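You operate a simulated robot arm through the tools that you are given. There is no shell and no other tool. Be economical: measure what you need, move in short steps, check, and stop when the job is done.

The job below is to be done with a simulated two-armed robot. You get a single attempt, and the scene is never put back.

## Task
Plug in the jog box, switch to HAND, inch the film till the count shows 5 metres and unplug.
Fine: hold the box while you press; the plug goes back on the desk side table, the selector stays at HAND.

The check looks at the end state, three seconds after you hand in, the way a careful person would. Anything else that was tipped, shoved, dropped, spilled or broken makes it a failure.

## Robot
Two 7-joint arms with two-finger parallel grippers on one trunk, on a base that drives. Base frame: it is fixed to the floor where the robot stands at the start and does not move with it; the origin is under the middle of the robot, x ahead of it, y to its left, z up. Lengths are in mm, angles in rad, forces in N, time in s.
The left shoulder is at the start at [60, 143, 926], the right one opposite. With the tool pointing down near the work surface each hand reaches from about 100 to 640 mm from the robot's upright axis, wherever it stands, measured 20 degrees to its own side. Places, roughly: desk mode selector [300, -600, 1100]; jog box button [500, -100, 900]; jog socket [700, -200, 1100]; top of the desk side table [600, 0, 900]. Payload 1.57 kg a hand.
Tool frame (each hand has its own): the origin (TCP) lies between the finger pads and is the grasp point; the fingertips stand 30 mm ahead of it; z points along the fingers, y is the line along which they close. Largest opening 110 mm; finger width 24, thickness 12; the body of the gripper, 48 by 112 mm, starts 78 mm behind the TCP.
Orientation is told as [roll, pitch, yaw] about the base's x, y, z axes, in that order, counted from this pose: with the fingers straight down and closing along the base's y, the tool's x points along the base's -x, its y along +y and its z along -z.

## Interface
- The arms move only by the tool drive_tool. It takes "left_increments", "right_increments" or both (then of equal length, played together; a hand with none holds still); each is a list of rows, each a list of 7 numbers: the turn, a rotation vector about the tool's x, y, z in rad, then the shift along the tool's x, y, z in mm, then the closure in counts, from 0 (fully open) to 255 (shut). In form: [[wx, wy, wz, x, y, z, claw], ...]. A call has 1 to 10 rows; each row is the pose to reach, as a shift and turn from the pose commanded when the call began, along the tool's axes at that moment. Each row takes 0.2 s and may step no farther than 50 mm and 0.15 rad from the row before; otherwise, or with a gripper value out of range, the whole call is refused. Where a pose cannot be reached the arm comes as near as it can. A force on the tool above 40 N (or 10 N above the force at the start of the call, whichever is more), or a blocked arm, ends the call early, and 0.2 s more pass. Each finger travels about 45 mm/s and halts on what it meets, pressing with about 34 N; the grip force reading is that of the motor and also rises with nothing between the fingers. The clock runs only during rows and for 0.2 s after the last one: add rows that repeat a pose to give the fingers time. The reply holds the time, the measured pose of the TCP, the force on the tool along the base axes, the opening and the grip force, in the units named above and with some noise, with the torque about the TCP (base axes, N m) and any sound that the robot's microphone picked up.
- Cameras (640 x 400 px; columns grow to the right, rows downward): "scene" is now at [27.4, -35.6, 1542.4]; the picture's right is [-0.60, -0.80, 0.00], its down [-0.68, 0.51, -0.53] and it looks along [0.43, -0.32, -0.85] (base axes); focal length 275 px, centre (320, 200). "left" rides on the left gripper at [70, -16, -141] in its tool frame; the picture's right is [0.23, 0.97, 0.00], its down [-0.85, 0.20, -0.48] and it looks along [-0.47, 0.11, 0.88] (tool axes); focal length 222 px, centre (320, 200). "right" rides on the right gripper at [70, 16, -141] in its tool frame; the picture's right is [-0.23, 0.97, 0.00], its down [-0.86, -0.20, -0.48] and it looks along [-0.47, -0.11, 0.88] (tool axes); focal length 222 px, centre (320, 200). There is no depth. A picture from a camera that has moved, and an enlarged one, comes with that camera's place and axes in the base frame and with its lens. The place of the scene camera against the robot may be out by one fixed shift of up to 25 mm in any direction.
- capture(camera): a new picture of that camera. No time passes.
- lift_body(by): slides the trunk up (or, below 0, down) by that many mm; the arms and the scene camera ride with it, the base frame stays. It gives what a move gives, with no picture.
- steer(legs): drives the robot by 1 to 6 legs, each [ahead, left, turn to the left] in mm, mm and rad, along the robot's own axes; the way and the turn of a leg run together, so that a leg with both is an arc; at most 1500 mm and 3.142 rad a leg. The arms and the cameras ride along, it lands a little off, and it stops where it bumps. It gives what a move gives.
- head_to(pan, tilt): turns the head with the scene camera to pan (to the left, within 1.501 rad either way) and tilt (down, from -0.506 to 1.204), counted from straight ahead of the robot. It gives what a move gives.
- close_up(camera, box): a new picture of the part [left, top, right, bottom] of that camera's present view, enlarged. No time passes.
- sign_off(): hands the job in; it is judged then, once.

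Go step by step. Nothing tells you exact positions but the pictures and the camera data: compare them with the known pose of the tool, close in by small moves and look again before you grip or let go. The budget is 120 turns and 88 pictures, counting those below and the enlarged ones. Unless the task says otherwise, let go and move clear before handing in, and close with one line.

The tools are called after ">>>" by a JSON object that holds its "name" and its "arguments". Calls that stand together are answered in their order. drive_tool: Moves the arms, as the interface text tells. Its arguments: {"type":"object","properties":{"left_increments":{"type":"array"},"right_increments":{"type":"array"}},"required":[]} The other tools are called the same way: lift_body (by) slides the trunk up or down; steer (legs) drives the base; head_to (pan, tilt) turns the head that bears the scene camera; capture (camera) takes a picture; close_up (camera, box) takes an enlarged picture of a part of a camera's view; sign_off () hands the job in.

At the start:

```text
time_s: 0.0
left_eef_pos: [461.0, 0.9, 1000.5]
left_ee_rot: [-0.001, 0.0, 0.0]
left_wrist_force: [-0.1, 0.0, 0.0]
left_torque: [-0.03, -0.03, 0.03]
left_grip_width: 110.2
left_finger_force: 0.0
right_eef_pos: [262.0, -289.1, 999.7]
right_ee_rot: [-0.001, 0.0, 0.0]
right_wrist_force: [-0.7, 0.2, -1.1]
right_torque: [0.03, 0.0, 0.02]
right_grip_width: 110.1
right_finger_force: 0.1
trunk travel left (down, up): [-525.0, 65.0]
robot x, y, heading: [-0.3, -1.2, 0.003]
head pan, tilt: [-0.648, 1.009]
```

scene: 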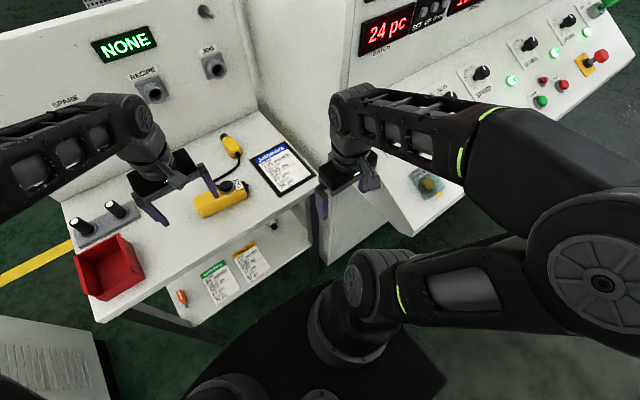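
right: 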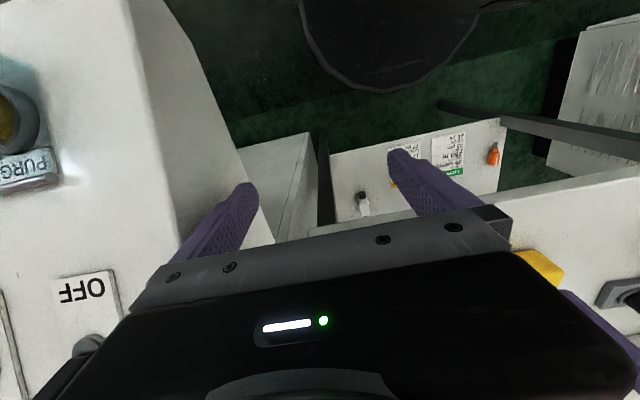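
left: 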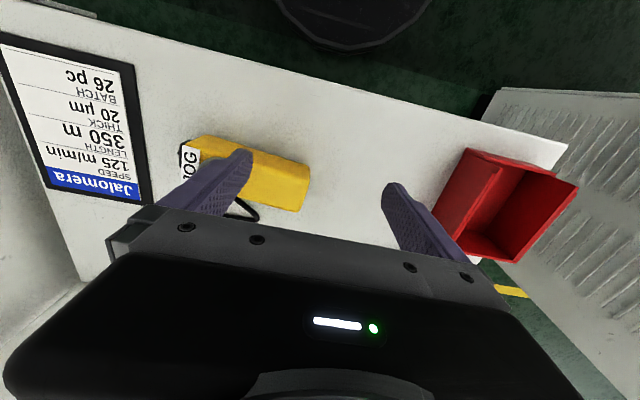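

I see a side table with a yellow jog box and its plug, and a back panel with sockets RECIPE, JOG and SPARE. The control desk is on the right, so I'll look closer at each of these.

>>> {"name": "close_up", "arguments": {"camera": "scene", "box": [60, 20, 320, 220]}}

>>> {"name": "close_up", "arguments": {"camera": "scene", "box": [340, 0, 640, 200]}}

>>> {"name": "head_to", "arguments": {"pan": -1.1, "tilt": 0.7}}

>>> {"name": "capture", "arguments": {"camera": "scene"}}

```text
2.00 times, centred on (190, 120) of scene
camera zoom: at [27.4, -35.6, 1542.4], right [-0.6, -0.8, 0.0], down [-0.68, 0.51, -0.53], along [0.43, -0.32, -0.85], focal length 550 px, centre (580, 360)
```

zoom: 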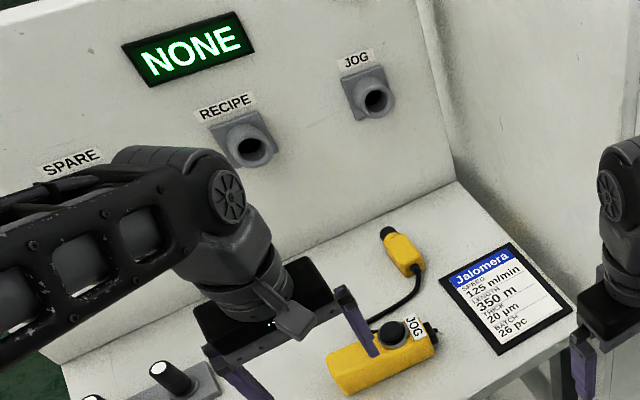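

```text
2.00 times, centred on (490, 100) of scene
camera zoom: at [27.4, -35.6, 1542.4], right [-0.6, -0.8, 0.0], down [-0.68, 0.51, -0.53], along [0.43, -0.32, -0.85], focal length 550 px, centre (-20, 400)
```

zoom: 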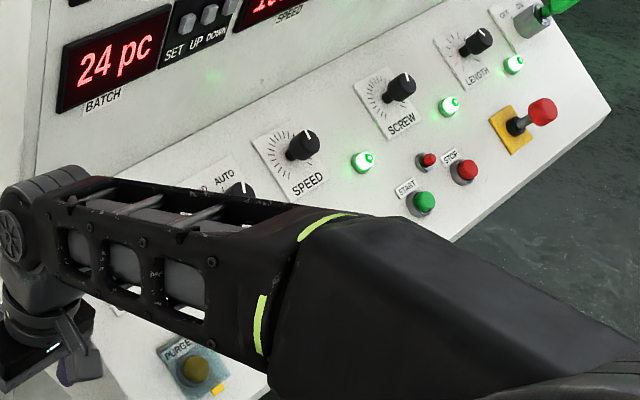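

```text
time_s: 0.9
left_eef_pos: [461.0, 1.1, 1000.0]
left_ee_rot: [0.0, 0.0, 0.002]
left_wrist_force: [0.5, 0.0, 0.4]
left_torque: [0.01, 0.02, -0.02]
left_grip_width: 110.0
left_finger_force: 0.0
right_eef_pos: [263.1, -287.5, 999.0]
right_ee_rot: [0.0, -0.001, -0.001]
right_wrist_force: [0.0, 0.2, 0.3]
right_torque: [0.01, 0.01, 0.02]
right_grip_width: 110.0
right_finger_force: 0.2
trunk travel left (down, up): [-525.0, 65.0]
robot x, y, heading: [-0.5, -1.6, -0.003]
head pan, tilt: [-1.1, 0.7]
```

```text
82 pictures are left
camera scene: at [10.9, -69.6, 1566.3], right [-0.89, -0.45, 0.0], down [-0.29, 0.57, -0.76], along [0.35, -0.68, -0.64], focal length 275 px, centre (320, 200)
```

scene: 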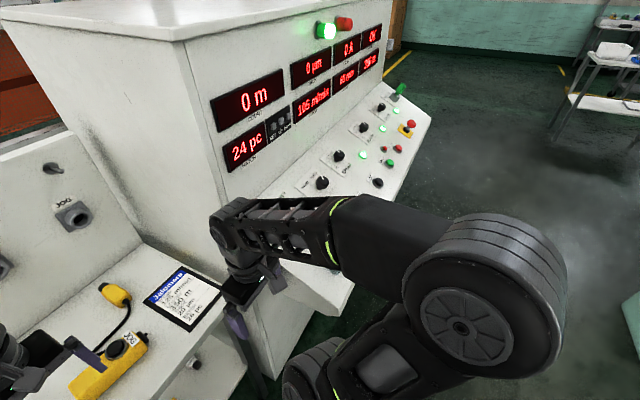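

>>> {"name": "close_up", "arguments": {"camera": "scene", "box": [200, 0, 440, 150]}}

>>> {"name": "close_up", "arguments": {"camera": "scene", "box": [260, 80, 440, 210]}}

```text
2.67 times, centred on (320, 75) of scene
camera zoom: at [10.9, -69.6, 1566.3], right [-0.89, -0.45, 0.0], down [-0.29, 0.57, -0.76], along [0.35, -0.68, -0.64], focal length 734 px, centre (320, 533)
```

zoom: 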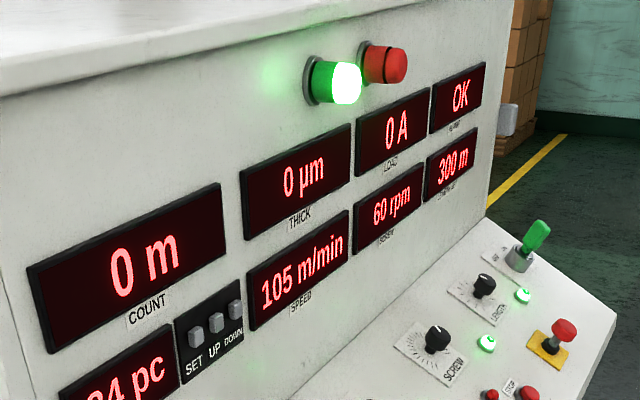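

```text
3.08 times, centred on (350, 145) of scene
camera zoom: at [10.9, -69.6, 1566.3], right [-0.89, -0.45, 0.0], down [-0.29, 0.57, -0.76], along [0.35, -0.68, -0.64], focal length 847 px, centre (228, 369)
```

zoom: 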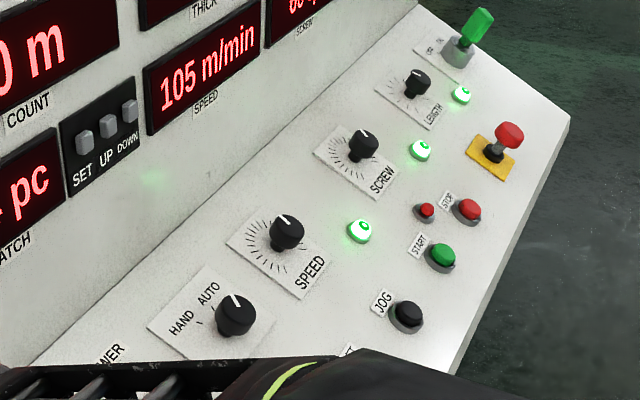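

The count shows 0 m and the HAND/AUTO knob is on the sloped desk. I estimate the plug at [660,-175,910] with its tip toward +x, the jog socket at [740,-225,1107], and the table's front edge at x=390. I'll check how much room the base has.

>>> {"name": "head_to", "arguments": {"pan": -0.1, "tilt": 1.2}}

>>> {"name": "capture", "arguments": {"camera": "scene"}}

```text
time_s: 2.2
left_eef_pos: [461.5, 1.7, 999.0]
left_ee_rot: [0.001, 0.001, 0.0]
left_wrist_force: [-0.5, 0.2, 0.4]
left_torque: [0.0, 0.0, 0.0]
left_grip_width: 110.0
left_finger_force: 0.0
right_eef_pos: [263.0, -288.6, 999.7]
right_ee_rot: [0.0, 0.0, 0.0]
right_wrist_force: [0.3, -0.6, 0.5]
right_torque: [0.01, 0.0, 0.0]
right_grip_width: 110.2
right_finger_force: 0.1
trunk travel left (down, up): [-525.0, 65.0]
robot x, y, heading: [2.5, 0.2, 0.002]
head pan, tilt: [-0.099, 1.201]
```

```text
79 pictures are left
camera scene: at [27.9, 0.4, 1530.4], right [-0.1, -0.99, 0.0], down [-0.93, 0.09, -0.36], along [0.36, -0.04, -0.93], focal length 275 px, centre (320, 200)
```

scene: 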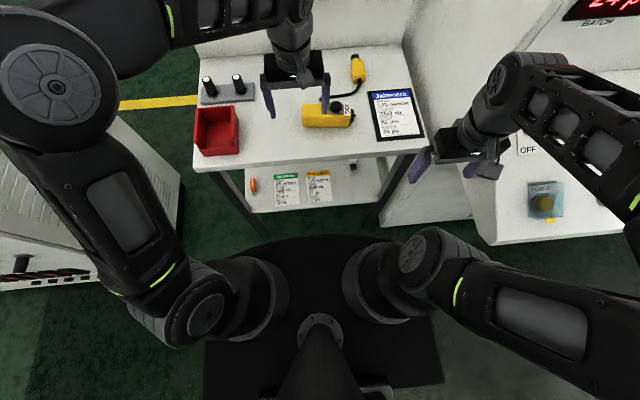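

The base front is already close to the table's front edge, so I'll reach by tilting the right hand forward instead of driving. I'll bring it over the plug for a look.

>>> {"name": "drive_tool", "arguments": {"right_increments": [[0, 0, 0, 0, 30, -40, 0], [0, -0.08, 0, 0, 60, -80, 0], [0, -0.16, 0, -40, 85, -90, 0], [0, -0.24, 0, -80, 110, -90, 0], [0, -0.32, 0, -120, 110, -90, 0], [0, -0.4, 0, -160, 110, -90, 0], [0, -0.5, 0, -200, 110, -90, 0], [0, -0.6, 0, -240, 110, -90, 0], [0, -0.6, 0, -240, 110, -90, 0]]}}

>>> {"name": "capture", "arguments": {"camera": "right"}}

>>> {"name": "capture", "arguments": {"camera": "scene"}}

```text
time_s: 4.2
left_eef_pos: [460.1, 0.6, 1000.9]
left_ee_rot: [0.0, 0.0, 0.001]
left_wrist_force: [0.6, -0.2, 1.4]
left_torque: [-0.02, -0.01, -0.02]
left_grip_width: 110.1
left_finger_force: 0.0
right_eef_pos: [502.3, -179.6, 1091.3]
right_ee_rot: [-0.002, -0.601, 0.0]
right_wrist_force: [-0.8, 0.6, -0.6]
right_torque: [0.01, 0.02, -0.03]
right_grip_width: 109.9
right_finger_force: 0.1
trunk travel left (down, up): [-525.0, 65.0]
robot x, y, heading: [1.6, -0.9, -0.001]
head pan, tilt: [-0.099, 1.201]
```

```text
78 pictures are left
camera right: at [364.6, -164.0, 1167.8], right [0.19, 0.97, 0.13], down [0.43, -0.2, 0.88], along [0.88, -0.11, -0.46], focal length 222 px, centre (320, 200)
```

right: 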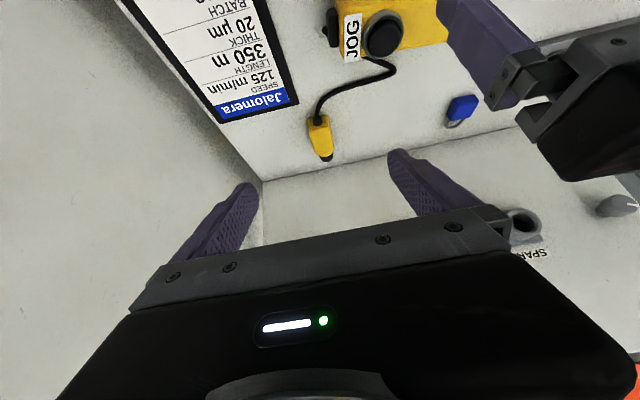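

```text
77 pictures are left
camera scene: at [27.5, 0.6, 1530.4], right [-0.1, -1.0, 0.0], down [-0.93, 0.09, -0.36], along [0.36, -0.04, -0.93], focal length 275 px, centre (320, 200)
```

scene: 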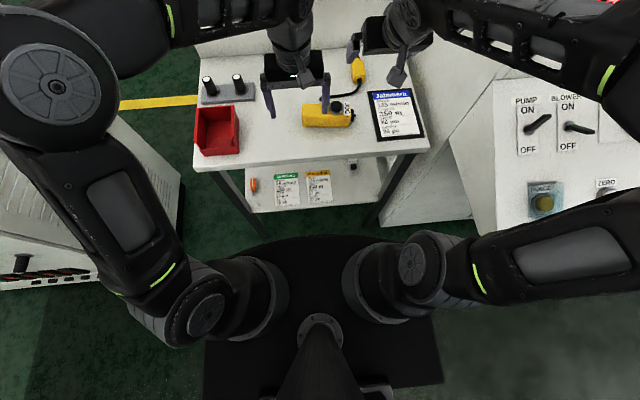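

The right-hand camera puts the plug between about x=600 and 693 at y≈-181, nearly along x. I'll zoom in on it.

>>> {"name": "close_up", "arguments": {"camera": "right", "box": [260, 0, 420, 180]}}

```text
2.22 times, centred on (340, 90) of right
camera zoom: at [364.6, -164.0, 1167.8], right [0.19, 0.97, 0.13], down [0.43, -0.2, 0.88], along [0.88, -0.11, -0.46], focal length 494 px, centre (276, 444)
```

zoom: 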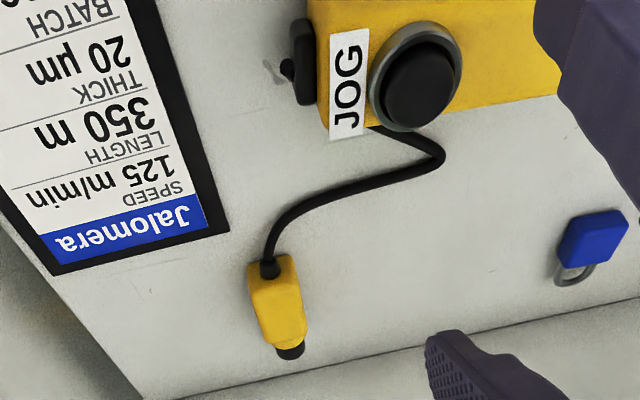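

The plug lies straight along x, its yellow body running from about x=602 to 680 at y=-181. I'll hover above it with the fingers partly closed.

>>> {"name": "drive_tool", "arguments": {"right_increments": [[0, 0, 0, -12, 0, 36, 40], [0, 0, 0, -24, 0, 72, 93], [0, 0, 0, -36, -1, 107, 93], [0, 0, 0, -47.6, -1, 143, 93], [0, 0, 0, -47.6, -1, 143, 93]]}}

>>> {"name": "capture", "arguments": {"camera": "right"}}

```text
time_s: 5.4
left_eef_pos: [461.3, 0.8, 999.9]
left_ee_rot: [-0.001, 0.0, 0.0]
left_wrist_force: [-0.2, -0.2, 0.0]
left_torque: [-0.02, -0.01, 0.05]
left_grip_width: 110.1
left_finger_force: 0.1
right_eef_pos: [623.5, -180.2, 999.3]
right_ee_rot: [0.0, -0.602, -0.002]
right_wrist_force: [0.1, -0.2, 0.6]
right_torque: [0.02, 0.01, 0.0]
right_grip_width: 70.1
right_finger_force: 0.0
trunk travel left (down, up): [-525.0, 65.0]
robot x, y, heading: [-2.2, -1.0, 0.0]
head pan, tilt: [-0.099, 1.201]
```

```text
75 pictures are left
camera right: at [484.3, -165.6, 1076.4], right [0.19, 0.97, 0.13], down [0.43, -0.2, 0.88], along [0.88, -0.11, -0.46], focal length 222 px, centre (320, 200)
```

right: 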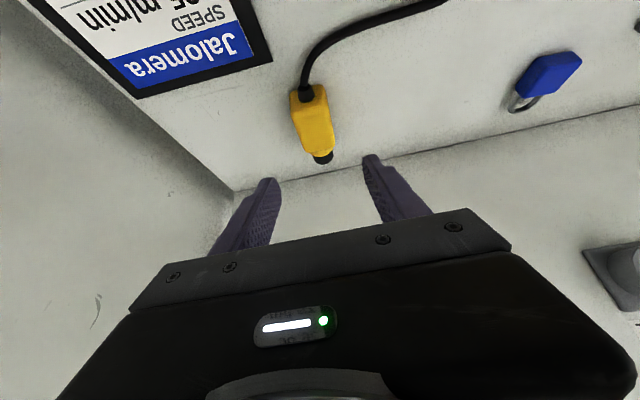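

The plug is confirmed at y≈-180, from x=597 to 685. I'll lower the hand straight down around it.

>>> {"name": "drive_tool", "arguments": {"right_increments": [[0, 0, 0, 12, 0, 17, 93], [0, 0, 0, 23, 0, 34, 93], [0, 0, 0, 31, 0, 45, 93], [0, 0, 0, 35, 0, 51, 93], [0, 0, 0, 35, 0, 51, 93]]}}

>>> {"name": "capture", "arguments": {"camera": "right"}}

```text
time_s: 6.6
left_eef_pos: [461.4, 1.4, 1000.3]
left_ee_rot: [0.0, 0.001, 0.0]
left_wrist_force: [-0.1, 0.0, 0.5]
left_torque: [0.01, -0.03, -0.04]
left_grip_width: 109.8
left_finger_force: 0.2
right_eef_pos: [622.1, -179.7, 936.6]
right_ee_rot: [0.001, -0.601, 0.0]
right_wrist_force: [0.6, 0.4, 0.1]
right_torque: [0.0, -0.02, 0.05]
right_grip_width: 70.0
right_finger_force: 0.2
trunk travel left (down, up): [-525.0, 65.0]
robot x, y, heading: [-3.4, 4.3, -0.0]
head pan, tilt: [-0.099, 1.201]
```

```text
74 pictures are left
camera right: at [483.7, -165.1, 1014.0], right [0.19, 0.97, 0.13], down [0.44, -0.2, 0.88], along [0.88, -0.11, -0.46], focal length 222 px, centre (320, 200)
```

right: 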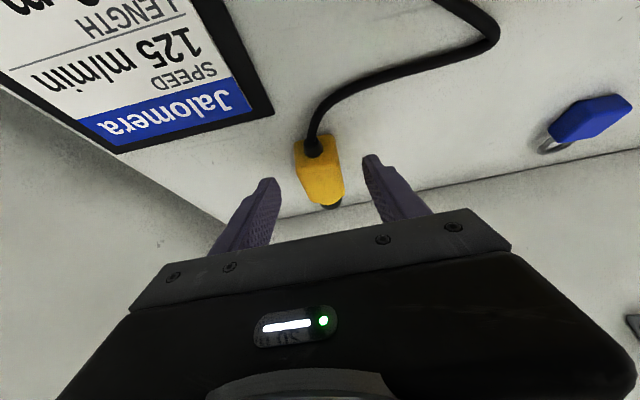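

The fingers straddle the plug, so I'll close on it.

>>> {"name": "drive_tool", "arguments": {"right_increments": [[0, 0, 0, 1, 0, 2, 150], [0, 0, 0, 1, 0, 2, 200], [0, 0, 0, 1, 0, 2, 255], [0, 0, 0, 1, 0, 2, 255], [0, 0, 0, 1, 0, 2, 255]]}}

>>> {"name": "capture", "arguments": {"camera": "right"}}

```text
time_s: 7.8
left_eef_pos: [461.4, 1.7, 999.0]
left_ee_rot: [0.0, 0.0, 0.0]
left_wrist_force: [-0.3, 0.4, 0.4]
left_torque: [0.01, -0.02, 0.03]
left_grip_width: 110.0
left_finger_force: 0.0
right_eef_pos: [622.5, -179.6, 935.4]
right_ee_rot: [0.001, -0.6, 0.0]
right_wrist_force: [0.1, -0.3, 1.2]
right_torque: [0.01, 0.0, -0.01]
right_grip_width: 35.3
right_finger_force: 33.8
trunk travel left (down, up): [-525.0, 65.0]
robot x, y, heading: [-0.7, 2.9, 0.001]
head pan, tilt: [-0.099, 1.201]
```

```text
73 pictures are left
camera right: at [484.3, -165.0, 1012.0], right [0.19, 0.97, 0.13], down [0.44, -0.2, 0.88], along [0.88, -0.11, -0.46], focal length 222 px, centre (320, 200)
```

right: 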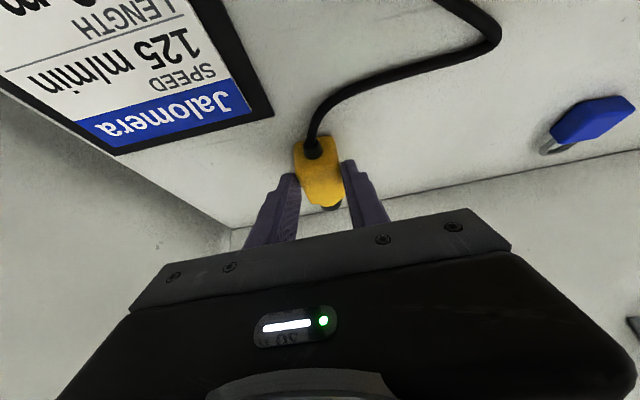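

The plug is gripped at 35 mm width. I'll lift it to about socket height, well back from the wall, and check it along with the cable and box.

>>> {"name": "drive_tool", "arguments": {"right_increments": [[0, 0, 0, -11, 0, -17, 255], [0, 0, 0, -22, 0, -34, 255], [0, 0, 0, -33, 0, -66, 255], [0, 0, 0, -50, -10, -100, 255], [0, 0, 0, -68, -20, -135, 255], [0, 0, 0, -68, -20, -135, 255]]}}

>>> {"name": "head_to", "arguments": {"pan": -0.3, "tilt": 0.7}}

>>> {"name": "capture", "arguments": {"camera": "scene"}}

>>> {"name": "capture", "arguments": {"camera": "left"}}

```text
time_s: 9.2
left_eef_pos: [461.4, 1.7, 1000.4]
left_ee_rot: [-0.001, -0.001, 0.0]
left_wrist_force: [-0.1, 0.5, 0.0]
left_torque: [-0.05, -0.02, -0.01]
left_grip_width: 110.3
left_finger_force: 0.1
right_eef_pos: [603.3, -198.8, 1083.7]
right_ee_rot: [0.0, -0.598, 0.0]
right_wrist_force: [-0.5, 0.2, -1.2]
right_torque: [-0.01, 0.04, 0.03]
right_grip_width: 35.1
right_finger_force: 34.2
trunk travel left (down, up): [-525.0, 65.0]
robot x, y, heading: [-0.2, -4.1, 0.003]
head pan, tilt: [-0.099, 1.201]
```

```text
time_s: 10.1
left_eef_pos: [461.8, 0.3, 999.1]
left_ee_rot: [-0.001, 0.0, -0.001]
left_wrist_force: [0.4, -0.3, -0.1]
left_torque: [-0.01, -0.01, 0.01]
left_grip_width: 110.3
left_finger_force: 0.2
right_eef_pos: [602.5, -200.6, 1083.3]
right_ee_rot: [-0.001, -0.602, -0.001]
right_wrist_force: [0.2, -0.5, -0.7]
right_torque: [-0.03, 0.02, -0.02]
right_grip_width: 35.0
right_finger_force: 33.7
trunk travel left (down, up): [-525.0, 65.0]
robot x, y, heading: [1.1, -1.1, -0.005]
head pan, tilt: [-0.3, 0.7]
```

```text
72 pictures are left
camera scene: at [53.6, -19.1, 1566.3], right [-0.3, -0.96, 0.0], down [-0.62, 0.19, -0.76], along [0.73, -0.23, -0.64], focal length 275 px, centre (320, 200)
```

scene: 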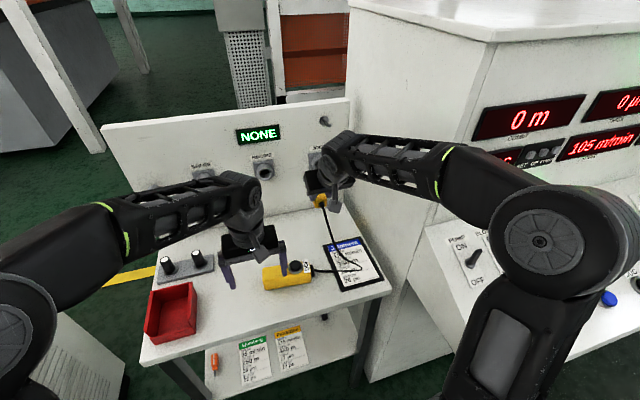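

```text
71 pictures are left
camera left: at [391.4, -14.5, 1142.5], right [-0.23, 0.97, 0.0], down [0.85, 0.2, 0.48], along [0.47, 0.11, -0.88], focal length 222 px, centre (320, 200)
```

left: 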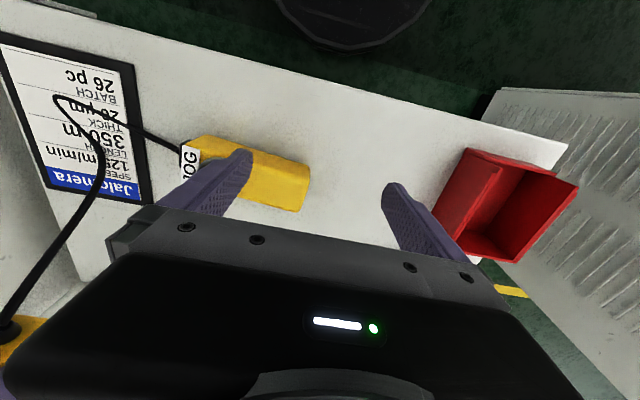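

The box stayed put when I lifted the plug. My arm hides the JOG socket from the head camera, so I'll raise and tilt the left hand to use its camera, and pull the right hand back a little.

>>> {"name": "drive_tool", "arguments": {"left_increments": [[0, -0.1, 0, 0, 0, -42, 0], [0, -0.2, 0, 0, 0, -84, 0], [0, -0.3, 0, 0, 0, -126, 0], [0, -0.4, 0, 0, 0, -168, 0], [0, -0.5, 0, 0, 0, -210, 0], [0, -0.6, 0, 0, 0, -250, 0], [0, -0.6, 0, 0, 0, -250, 0]], "right_increments": [[0, 0, 0, 0, 0, 0, 255], [0, 0, 0, 8, 0, -6, 255], [0, 0, 0, 16, 0, -11, 255], [0, 0, 0, 25, 0, -17, 255], [0, 0, 0, 33, 0, -23, 255], [0, 0, 0, 41, 0, -28, 255], [0, 0, 0, 41, 0, -28, 255]]}}

>>> {"name": "capture", "arguments": {"camera": "left"}}

```text
time_s: 11.7
left_eef_pos: [461.6, 3.3, 1250.6]
left_ee_rot: [-0.001, -0.602, 0.001]
left_wrist_force: [0.0, 0.2, 0.3]
left_torque: [0.0, -0.01, -0.03]
left_grip_width: 109.7
left_finger_force: 0.1
right_eef_pos: [552.3, -200.7, 1084.5]
right_ee_rot: [-0.001, -0.599, 0.0]
right_wrist_force: [-0.8, 0.0, -0.3]
right_torque: [0.03, 0.06, -0.03]
right_grip_width: 35.2
right_finger_force: 33.8
trunk travel left (down, up): [-525.0, 65.0]
robot x, y, heading: [2.2, -1.6, -0.007]
head pan, tilt: [-0.3, 0.7]
```

```text
70 pictures are left
camera left: at [323.6, -13.3, 1328.9], right [-0.19, 0.97, -0.13], down [0.43, 0.2, 0.88], along [0.88, 0.11, -0.46], focal length 222 px, centre (320, 200)
```

left: 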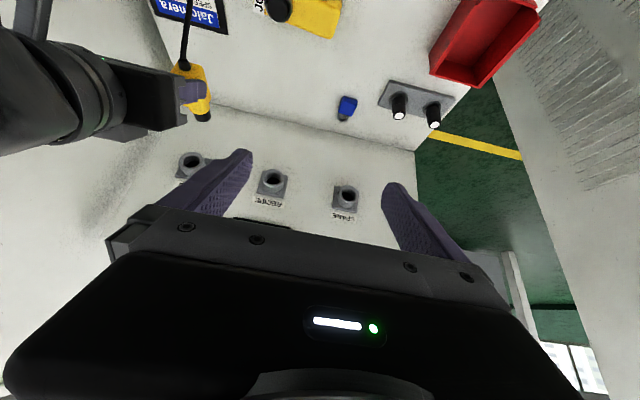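

>>> {"name": "close_up", "arguments": {"camera": "left", "box": [130, 40, 310, 220]}}

```text
2.22 times, centred on (220, 130) of left
camera zoom: at [323.6, -13.3, 1328.9], right [-0.19, 0.97, -0.13], down [0.43, 0.2, 0.88], along [0.88, 0.11, -0.46], focal length 494 px, centre (542, 356)
```

zoom: 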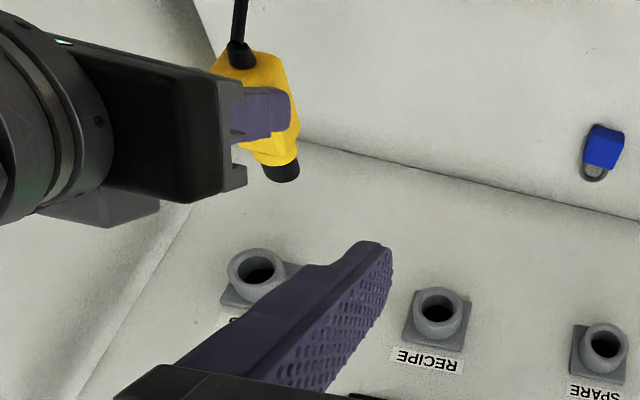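

The left camera shows the JOG socket and the plug tip together. I'll check how the plug sits in the grip with the right camera.

>>> {"name": "close_up", "arguments": {"camera": "right", "box": [220, 80, 420, 260]}}

```text
2.22 times, centred on (320, 170) of right
camera zoom: at [415.2, -185.1, 1161.2], right [0.19, 0.97, 0.13], down [0.44, -0.2, 0.88], along [0.88, -0.11, -0.46], focal length 494 px, centre (320, 267)
```

zoom: 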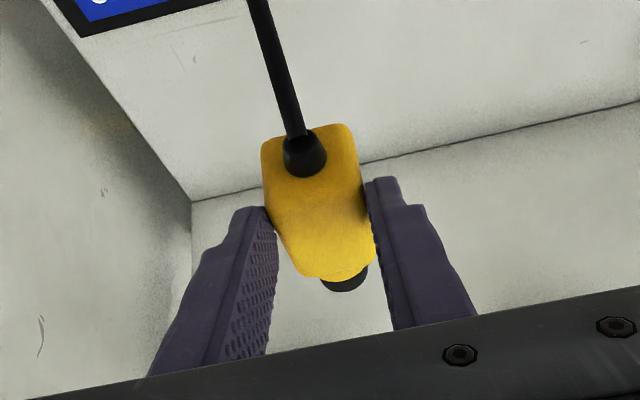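

Triangulating from both cameras, the plug axis is about 40 mm below the TCP, so the table is nearer z=880 and my grip is shallow. I'll set the plug back where it was and regrip it deeper.

>>> {"name": "drive_tool", "arguments": {"right_increments": [[0, 0, 0, 1, 7, 43, 255], [0, 0, 0, 2, 14, 86, 255], [0, 0, 0, 3, 20, 128.7, 255], [0, 0, 0, 15, 20, 145, 255], [0, 0, 0, 26, 20, 161.5, 255], [0, 0, 0, 26, 20, 161.5, 150], [0, 0, 0, 26, 20, 161.5, 110], [0, 0, 0, 30, 20, 167, 110], [0, 0, 0, 34, 20, 173.5, 110], [0, 0, 0, 34, 20, 173.5, 110]]}}

>>> {"name": "close_up", "arguments": {"camera": "right", "box": [220, 80, 420, 260]}}

>>> {"name": "close_up", "arguments": {"camera": "left", "box": [130, 0, 310, 120]}}

```text
time_s: 13.9
left_eef_pos: [461.3, 3.3, 1250.3]
left_ee_rot: [0.0, -0.601, 0.0]
left_wrist_force: [0.5, -0.4, 0.0]
left_torque: [0.04, -0.02, -0.02]
left_grip_width: 110.0
left_finger_force: 0.0
right_eef_pos: [622.7, -179.5, 922.0]
right_ee_rot: [0.0, -0.6, 0.001]
right_wrist_force: [0.7, 0.3, 0.2]
right_torque: [-0.03, 0.01, 0.0]
right_grip_width: 62.5
right_finger_force: 0.1
trunk travel left (down, up): [-525.0, 65.0]
robot x, y, heading: [1.5, -1.6, -0.002]
head pan, tilt: [-0.3, 0.7]
```

```text
2.22 times, centred on (320, 170) of right
camera zoom: at [484.8, -164.9, 999.0], right [0.19, 0.97, 0.13], down [0.44, -0.2, 0.88], along [0.88, -0.11, -0.46], focal length 494 px, centre (320, 267)
```

zoom: 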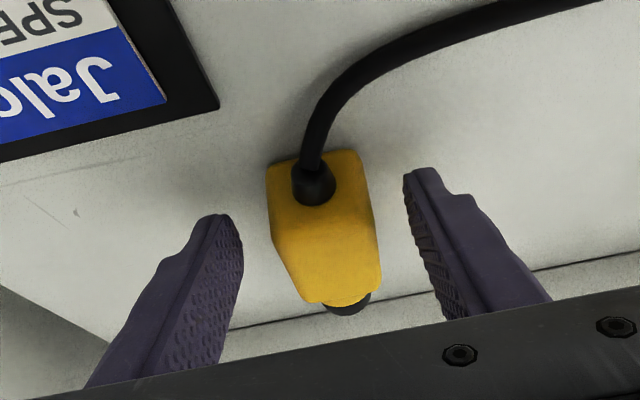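

```text
3.33 times, centred on (220, 60) of left
camera zoom: at [323.1, -13.4, 1328.6], right [-0.19, 0.97, -0.13], down [0.44, 0.2, 0.88], along [0.88, 0.11, -0.46], focal length 740 px, centre (653, 667)
```

zoom: 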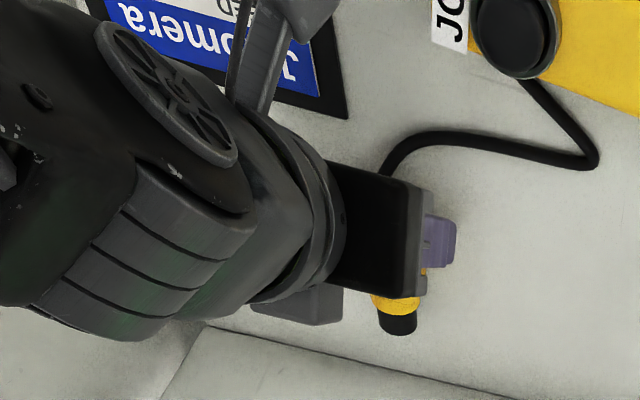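

There's no table contact yet, so I'll go a few mm lower and close.

>>> {"name": "drive_tool", "arguments": {"right_increments": [[0, 0, 0, 2, 0, 3, 110], [0, 0, 0, 3, 0, 4.5, 150], [0, 0, 0, 3, 0, 4.5, 200], [0, 0, 0, 3, 0, 4.5, 255], [0, 0, 0, 3, 0, 4.5, 255], [0, 0, 0, 3, 0, 4.5, 255]]}}

>>> {"name": "drive_tool", "arguments": {"right_increments": [[0, 0, 0, -17, 0, -25, 255], [0, 0, 0, -34, 0, -50, 255], [0, 0, 0, -45, -10, -83, 255], [0, 0, 0, -55, -20, -116, 255], [0, 0, 0, -60, -20, -150, 255], [0, 0, 0, -60, -20, -170, 255], [0, 0, 0, -60, -20, -170, 255]]}}

>>> {"name": "close_up", "arguments": {"camera": "right", "box": [220, 80, 420, 260]}}

>>> {"name": "close_up", "arguments": {"camera": "left", "box": [130, 40, 310, 220]}}

```text
time_s: 15.3
left_eef_pos: [460.5, 2.3, 1250.0]
left_ee_rot: [0.0, -0.6, -0.001]
left_wrist_force: [0.2, -0.6, 0.2]
left_torque: [0.0, 0.02, -0.02]
left_grip_width: 109.9
left_finger_force: 0.0
right_eef_pos: [623.3, -179.3, 916.3]
right_ee_rot: [-0.001, -0.601, -0.001]
right_wrist_force: [0.5, 0.3, 1.1]
right_torque: [0.07, -0.05, -0.03]
right_grip_width: 35.5
right_finger_force: 34.1
trunk travel left (down, up): [-525.0, 65.0]
robot x, y, heading: [3.5, 2.3, -0.005]
head pan, tilt: [-0.3, 0.7]
```

```text
time_s: 16.9
left_eef_pos: [461.7, 1.4, 1250.2]
left_ee_rot: [0.0, -0.602, 0.0]
left_wrist_force: [0.8, 0.4, 0.3]
left_torque: [0.0, -0.03, 0.02]
left_grip_width: 109.9
left_finger_force: 0.1
right_eef_pos: [575.5, -200.8, 1091.4]
right_ee_rot: [0.001, -0.601, 0.0]
right_wrist_force: [-0.3, 0.2, -0.3]
right_torque: [0.0, 0.09, -0.01]
right_grip_width: 35.0
right_finger_force: 33.6
trunk travel left (down, up): [-525.0, 65.0]
robot x, y, heading: [5.3, -0.8, -0.002]
head pan, tilt: [-0.3, 0.7]
```

```text
2.22 times, centred on (320, 170) of right
camera zoom: at [437.9, -185.0, 1169.1], right [0.19, 0.97, 0.13], down [0.44, -0.2, 0.88], along [0.88, -0.11, -0.46], focal length 494 px, centre (320, 267)
```

zoom: 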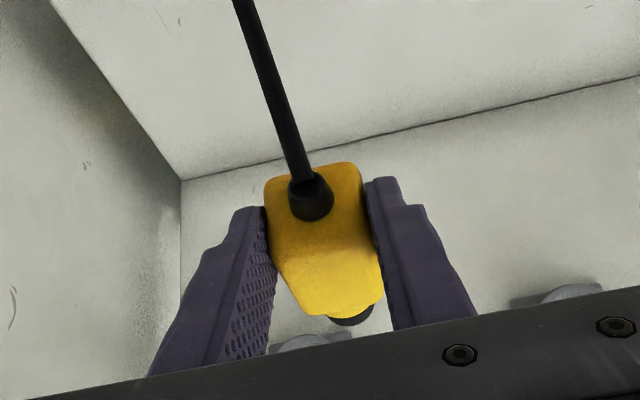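

```text
2.22 times, centred on (220, 130) of left
camera zoom: at [323.4, -13.3, 1328.5], right [-0.19, 0.97, -0.13], down [0.44, 0.2, 0.88], along [0.88, 0.11, -0.46], focal length 494 px, centre (542, 356)
```

zoom: 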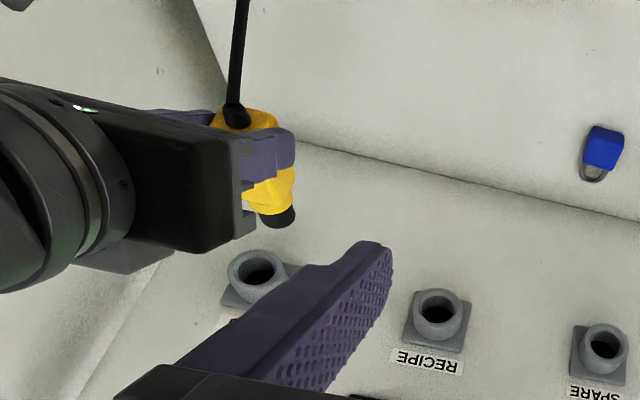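

The grip is deeper now, with the tip about 101 mm ahead of and 21 mm below the TCP. I estimate the socket rim at [725,-227,1095], so I'll line the tip up about 30 mm short of it.

>>> {"name": "drive_tool", "arguments": {"right_increments": [[0, 0, 0, -14, -12, -4.5, 255], [0, 0, 0, -28, -23, -9, 255], [0, 0, 0, -28, -23, -9, 255]]}}

>>> {"name": "close_up", "arguments": {"camera": "left", "box": [150, 80, 270, 200]}}

>>> {"name": "close_up", "arguments": {"camera": "right", "box": [220, 100, 420, 260]}}

```text
time_s: 17.7
left_eef_pos: [460.9, 3.4, 1250.9]
left_ee_rot: [0.0, -0.6, 0.0]
left_wrist_force: [0.8, 0.6, 0.1]
left_torque: [-0.01, 0.0, -0.01]
left_grip_width: 109.9
left_finger_force: 0.1
right_eef_pos: [594.2, -223.8, 1114.4]
right_ee_rot: [0.0, -0.601, 0.0]
right_wrist_force: [-0.8, 0.1, -1.0]
right_torque: [-0.01, -0.01, 0.02]
right_grip_width: 35.3
right_finger_force: 34.0
trunk travel left (down, up): [-525.0, 65.0]
robot x, y, heading: [1.8, -0.2, -0.002]
head pan, tilt: [-0.3, 0.7]
```

```text
3.33 times, centred on (210, 140) of left
camera zoom: at [323.2, -13.3, 1328.6], right [-0.19, 0.97, -0.13], down [0.44, 0.2, 0.88], along [0.88, 0.11, -0.46], focal length 740 px, centre (687, 400)
```

zoom: 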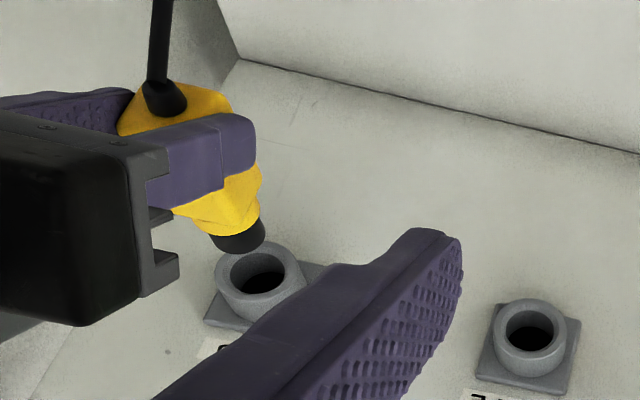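

```text
2.50 times, centred on (320, 180) of right
camera zoom: at [455.8, -208.6, 1191.8], right [0.19, 0.97, 0.13], down [0.44, -0.2, 0.88], along [0.88, -0.11, -0.46], focal length 555 px, centre (320, 250)
```

zoom: 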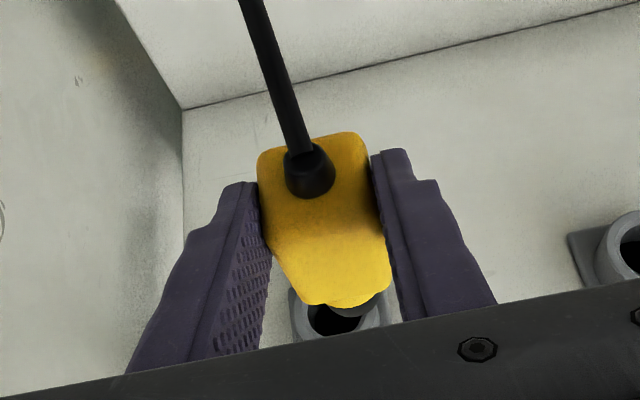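

Combining the two views puts the rim about 56 mm ahead, 14 mm to the right and 20 mm below the tip, so the socket is short. I'll move partway and check again.

>>> {"name": "drive_tool", "arguments": {"right_increments": [[0, 0, 0, 9.6, -13, 14, 255], [0, 0, 0, -5, -13, 24, 255], [0, 0, 0, -12, -13, 29, 255], [0, 0, 0, -12, -13, 29, 255]]}}

>>> {"name": "close_up", "arguments": {"camera": "left", "box": [150, 80, 270, 200]}}

>>> {"name": "close_up", "arguments": {"camera": "right", "box": [220, 100, 420, 260]}}

```text
time_s: 18.7
left_eef_pos: [461.1, 2.5, 1249.3]
left_ee_rot: [0.0, -0.6, 0.001]
left_wrist_force: [0.5, 0.2, 1.1]
left_torque: [0.0, 0.01, 0.03]
left_grip_width: 109.8
left_finger_force: 0.1
right_eef_pos: [620.0, -236.1, 1097.7]
right_ee_rot: [0.0, -0.599, 0.001]
right_wrist_force: [-0.1, -0.6, -1.4]
right_torque: [0.02, 0.06, 0.05]
right_grip_width: 35.1
right_finger_force: 33.1
trunk travel left (down, up): [-525.0, 65.0]
robot x, y, heading: [0.6, 0.4, -0.006]
head pan, tilt: [-0.3, 0.7]
```

```text
3.33 times, centred on (210, 140) of left
camera zoom: at [323.3, -13.3, 1328.6], right [-0.19, 0.97, -0.13], down [0.44, 0.2, 0.88], along [0.88, 0.11, -0.46], focal length 740 px, centre (687, 400)
```

zoom: 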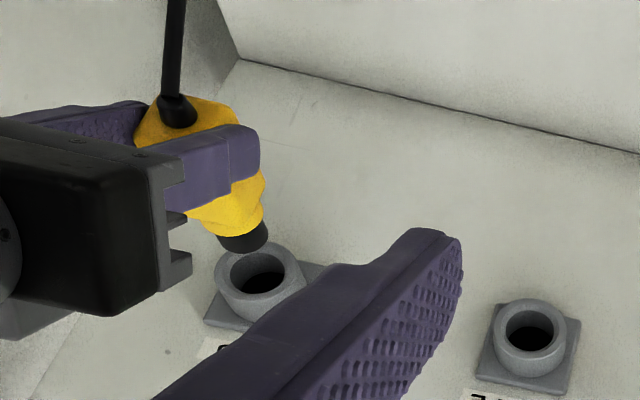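

```text
2.50 times, centred on (320, 180) of right
camera zoom: at [482.6, -221.6, 1174.2], right [0.19, 0.97, 0.13], down [0.44, -0.2, 0.88], along [0.88, -0.11, -0.46], focal length 555 px, centre (320, 250)
```

zoom: 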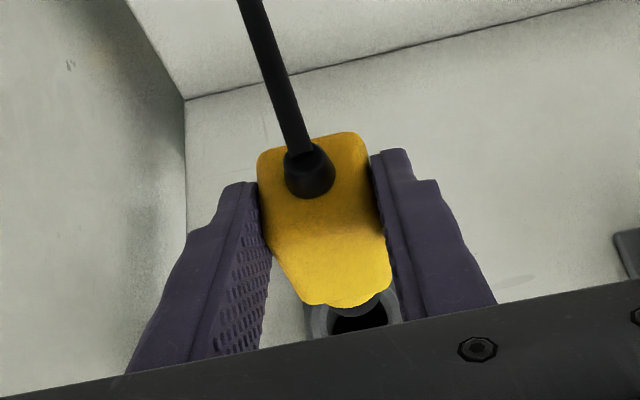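

The offset is shrinking: about 34 mm ahead, 4 mm right and 5 mm down remain. I'll advance 20 mm with that correction.

>>> {"name": "drive_tool", "arguments": {"right_increments": [[0, 0, 0, 0, -4, 6, 255], [0, 0, 0, -14, -4, 15.4, 255], [0, 0, 0, -14, -4, 15.4, 255]]}}

>>> {"name": "close_up", "arguments": {"camera": "left", "box": [180, 110, 240, 170]}}

>>> {"name": "close_up", "arguments": {"camera": "right", "box": [290, 170, 370, 240]}}

```text
time_s: 19.5
left_eef_pos: [460.8, 2.6, 1251.0]
left_ee_rot: [-0.002, -0.6, 0.0]
left_wrist_force: [-0.7, -0.6, 0.2]
left_torque: [0.0, 0.02, 0.01]
left_grip_width: 110.0
left_finger_force: 0.1
right_eef_pos: [640.4, -240.5, 1092.9]
right_ee_rot: [-0.001, -0.601, -0.001]
right_wrist_force: [0.2, -0.6, -0.6]
right_torque: [0.03, 0.03, -0.02]
right_grip_width: 35.1
right_finger_force: 33.4
trunk travel left (down, up): [-525.0, 65.0]
robot x, y, heading: [-3.4, -2.4, 0.005]
head pan, tilt: [-0.3, 0.7]
```

```text
6.67 times, centred on (210, 140) of left
camera zoom: at [322.9, -13.5, 1328.7], right [-0.19, 0.97, -0.13], down [0.43, 0.2, 0.88], along [0.88, 0.11, -0.46], focal length 1481 px, centre (1053, 600)
```

zoom: 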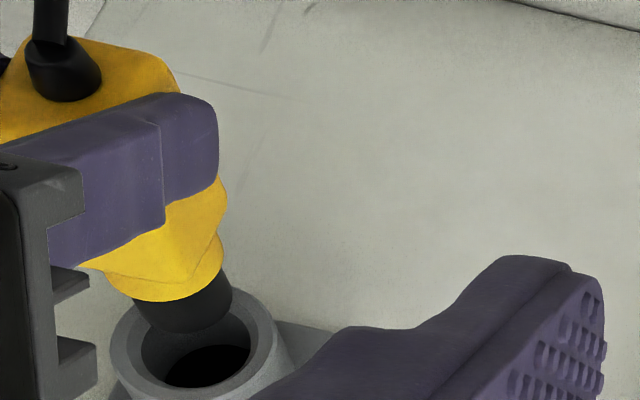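

```text
5.71 times, centred on (330, 205) of right
camera zoom: at [502.8, -225.3, 1169.5], right [0.19, 0.97, 0.13], down [0.44, -0.2, 0.88], along [0.88, -0.11, -0.46], focal length 1269 px, centre (263, 171)
```

zoom: 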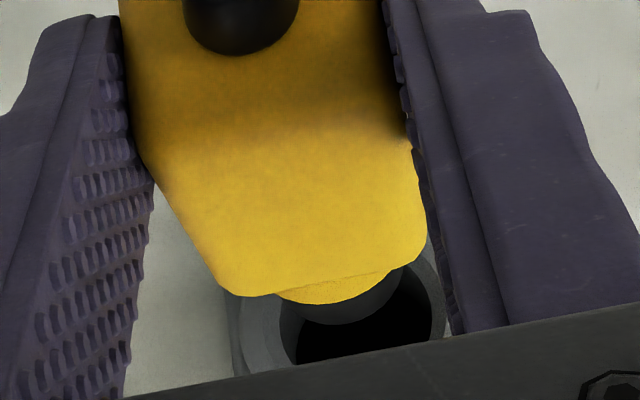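

The tip is almost at the rim, with about 15 mm to go and a small upward correction of 4 mm. I'll advance 10 mm and look again.

>>> {"name": "drive_tool", "arguments": {"right_increments": [[0, 0, 0, -2.3, 0, -3.3, 255], [0, 0, 0, -10.5, 0, 2.3, 255], [0, 0, 0, -10.5, 0, 2.3, 255]]}}

>>> {"name": "close_up", "arguments": {"camera": "left", "box": [180, 110, 240, 170]}}

>>> {"name": "close_up", "arguments": {"camera": "right", "box": [290, 170, 370, 240]}}

```text
time_s: 20.3
left_eef_pos: [460.6, 2.9, 1250.0]
left_ee_rot: [-0.001, -0.601, 0.001]
left_wrist_force: [-0.9, 1.6, -0.6]
left_torque: [-0.01, 0.0, -0.02]
left_grip_width: 110.1
left_finger_force: 0.1
right_eef_pos: [651.4, -239.5, 1098.0]
right_ee_rot: [-0.001, -0.6, 0.0]
right_wrist_force: [0.5, 0.5, -0.7]
right_torque: [-0.02, 0.04, 0.01]
right_grip_width: 35.2
right_finger_force: 34.3
trunk travel left (down, up): [-525.0, 65.0]
robot x, y, heading: [0.2, 0.5, 0.002]
head pan, tilt: [-0.3, 0.7]
```

```text
6.67 times, centred on (210, 140) of left
camera zoom: at [322.9, -13.4, 1328.7], right [-0.19, 0.97, -0.13], down [0.43, 0.2, 0.88], along [0.88, 0.11, -0.46], focal length 1481 px, centre (1053, 600)
```

zoom: 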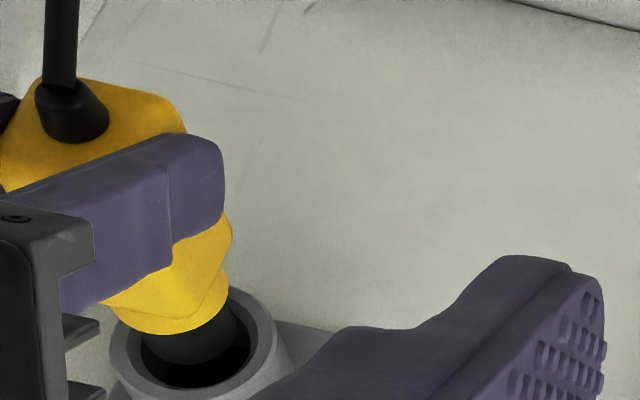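

```text
5.71 times, centred on (330, 205) of right
camera zoom: at [512.8, -225.1, 1173.8], right [0.19, 0.97, 0.13], down [0.44, -0.2, 0.88], along [0.88, -0.11, -0.46], focal length 1269 px, centre (263, 171)
```

zoom: 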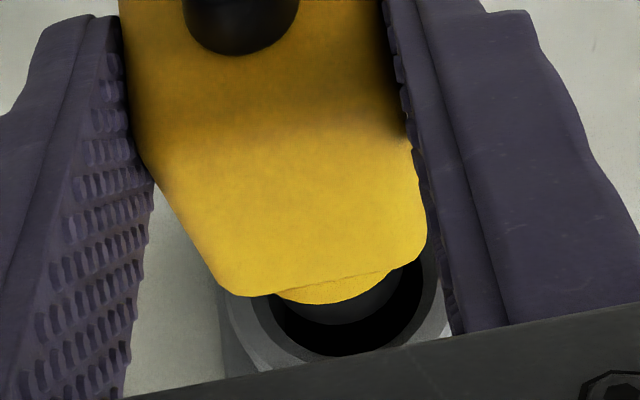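

The tip is centred within 1–2 mm at the mouth, so I'll push in gently and watch the forces.

>>> {"name": "drive_tool", "arguments": {"right_increments": [[0, 0, 0, -3.9, 0, 1.4, 255], [0, 0, 0, -7.2, 0, 3.7, 255], [0, 0, 0, -10.5, 0, 6, 255], [0, 0, 0, -10.5, 0, 6, 255]]}}

>>> {"name": "close_up", "arguments": {"camera": "left", "box": [180, 110, 240, 170]}}

```text
time_s: 21.3
left_eef_pos: [460.0, 1.3, 1250.7]
left_ee_rot: [-0.001, -0.599, 0.001]
left_wrist_force: [0.4, 0.9, 0.1]
left_torque: [-0.03, 0.02, -0.02]
left_grip_width: 110.2
left_finger_force: 0.1
right_eef_pos: [662.8, -239.0, 1096.4]
right_ee_rot: [0.0, -0.602, 0.0]
right_wrist_force: [-0.1, 0.4, -0.8]
right_torque: [0.01, 0.05, -0.01]
right_grip_width: 35.5
right_finger_force: 34.1
trunk travel left (down, up): [-525.0, 65.0]
robot x, y, heading: [3.0, -0.6, 0.005]
head pan, tilt: [-0.3, 0.7]
```

```text
6.67 times, centred on (210, 140) of left
camera zoom: at [323.2, -13.4, 1328.6], right [-0.19, 0.97, -0.13], down [0.44, 0.2, 0.88], along [0.88, 0.11, -0.46], focal length 1481 px, centre (1053, 600)
```

zoom: 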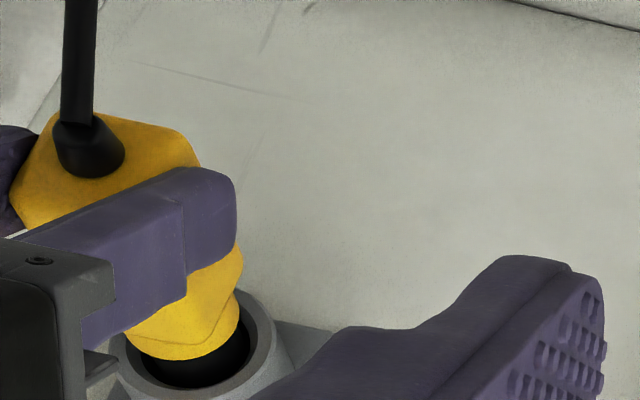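

There's no resistance and the tip is inside, so I'll keep pushing in 5 mm rows.

>>> {"name": "drive_tool", "arguments": {"right_increments": [[0, 0, 0, -4.1, 0, 2.8, 255], [0, 0, 0, -8.2, 0, 5.6, 255], [0, 0, 0, -12.4, 0, 8.5, 255], [0, 0, 0, -16.5, 0, 11.3, 255], [0, 0, 0, -16.5, 0, 11.3, 255]]}}

>>> {"name": "close_up", "arguments": {"camera": "left", "box": [150, 80, 270, 200]}}

>>> {"name": "capture", "arguments": {"camera": "scene"}}

```text
time_s: 22.5
left_eef_pos: [456.9, 2.6, 1252.0]
left_ee_rot: [0.0, -0.603, 0.001]
left_wrist_force: [0.4, -0.3, 0.1]
left_torque: [0.02, 0.04, 0.02]
left_grip_width: 110.3
left_finger_force: 0.0
right_eef_pos: [678.7, -240.4, 1098.1]
right_ee_rot: [-0.001, -0.599, 0.0]
right_wrist_force: [-25.3, 2.0, 1.4]
right_torque: [0.09, 0.58, -0.13]
right_grip_width: 35.2
right_finger_force: 33.9
trunk travel left (down, up): [-525.0, 65.0]
robot x, y, heading: [-1.6, 0.6, -0.003]
head pan, tilt: [-0.3, 0.7]
```

```text
3.33 times, centred on (210, 140) of left
camera zoom: at [319.3, -13.2, 1329.6], right [-0.19, 0.97, -0.13], down [0.43, 0.2, 0.88], along [0.88, 0.11, -0.46], focal length 740 px, centre (687, 400)
```

zoom: 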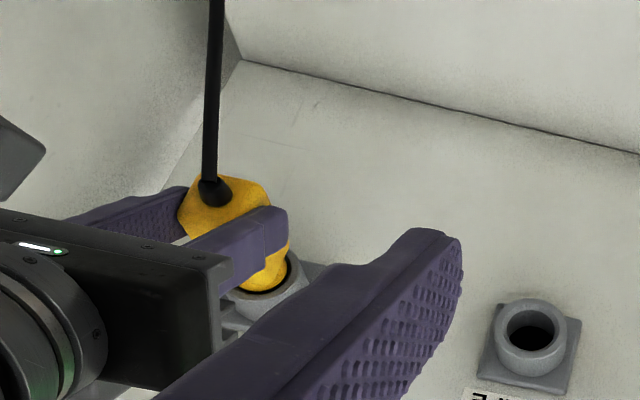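

```text
53 pictures are left
camera scene: at [48.9, -18.8, 1566.5], right [-0.3, -0.96, 0.0], down [-0.61, 0.19, -0.77], along [0.73, -0.23, -0.64], focal length 275 px, centre (320, 200)
```

scene: 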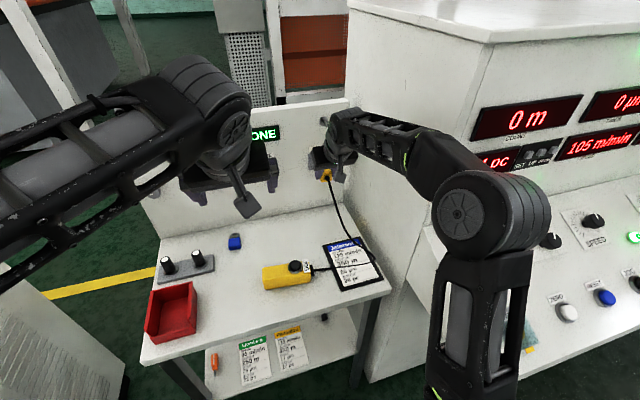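

I now feel 25 N of resistance and the NONE display hasn't changed, so the plug may need a firmer push to click in. I'll push a few mm more.

>>> {"name": "drive_tool", "arguments": {"right_increments": [[0, 0, 0, -2, 0, 1.4, 255], [0, 0, 0, -4.1, 0, 2.8, 255], [0, 0, 0, -6.2, 0, 4.2, 255], [0, 0, 0, -8.2, 0, 5.6, 255]]}}

>>> {"name": "close_up", "arguments": {"camera": "scene", "box": [230, 80, 390, 200]}}

```text
time_s: 23.1
left_eef_pos: [455.8, 1.4, 1251.4]
left_ee_rot: [0.001, -0.605, 0.001]
left_wrist_force: [-0.2, 0.4, 0.0]
left_torque: [0.02, 0.01, 0.04]
left_grip_width: 110.0
left_finger_force: 0.0
right_eef_pos: [679.0, -239.0, 1098.6]
right_ee_rot: [-0.001, -0.592, 0.001]
right_wrist_force: [-19.8, 2.0, 10.7]
right_torque: [-0.1, 0.14, -0.15]
right_grip_width: 35.2
right_finger_force: 34.0
trunk travel left (down, up): [-525.0, 65.0]
robot x, y, heading: [-1.4, 0.2, -0.003]
head pan, tilt: [-0.3, 0.7]
stopped in row 2 (right hand): the force on the tool passed its limit at 42 N (the readings are from after the stop); the commanded pose is now the measured one
```

```text
3.33 times, centred on (310, 140) of scene
camera zoom: at [47.8, -18.4, 1566.8], right [-0.3, -0.95, 0.0], down [-0.61, 0.19, -0.77], along [0.73, -0.23, -0.64], focal length 917 px, centre (353, 400)
```

zoom: 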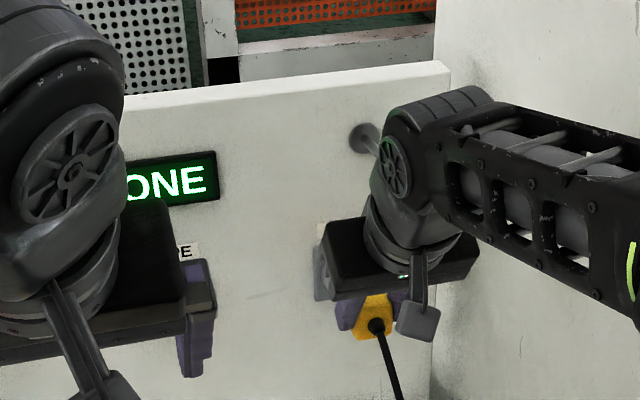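

It stopped at the force limit with no change. I'll look closely at the seating.

>>> {"name": "close_up", "arguments": {"camera": "left", "box": [180, 110, 240, 170]}}

>>> {"name": "close_up", "arguments": {"camera": "right", "box": [290, 130, 370, 240]}}

>>> {"name": "close_up", "arguments": {"camera": "scene", "box": [440, 80, 640, 200]}}

```text
6.67 times, centred on (210, 140) of left
camera zoom: at [318.5, -13.0, 1330.0], right [-0.19, 0.97, -0.13], down [0.43, 0.2, 0.88], along [0.88, 0.11, -0.46], focal length 1481 px, centre (1053, 600)
```

zoom: 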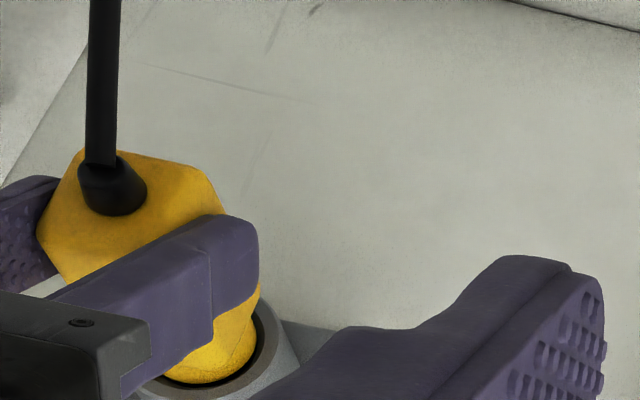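

```text
3.64 times, centred on (330, 185) of right
camera zoom: at [542.1, -224.9, 1177.1], right [0.19, 0.97, 0.13], down [0.44, -0.2, 0.88], along [0.88, -0.11, -0.47], focal length 808 px, centre (284, 254)
```

zoom: 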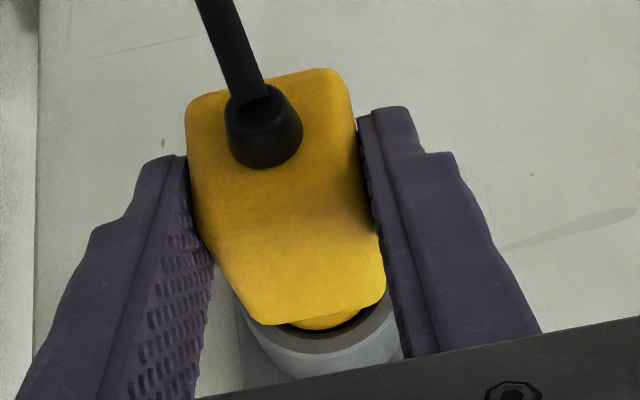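

```text
3.20 times, centred on (540, 140) of scene
camera zoom: at [47.8, -18.4, 1566.8], right [-0.3, -0.95, 0.0], down [-0.61, 0.19, -0.77], along [0.73, -0.23, -0.64], focal length 881 px, centre (-384, 392)
```

zoom: 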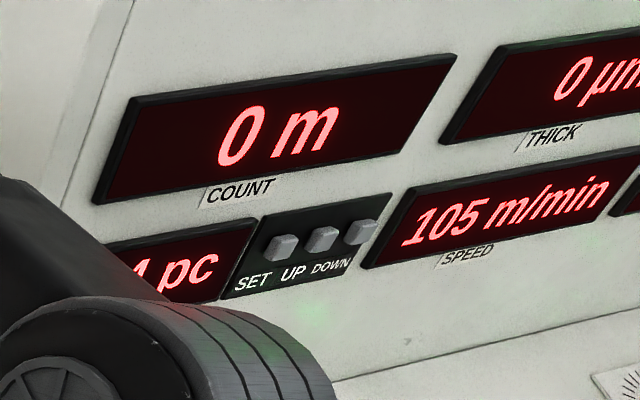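

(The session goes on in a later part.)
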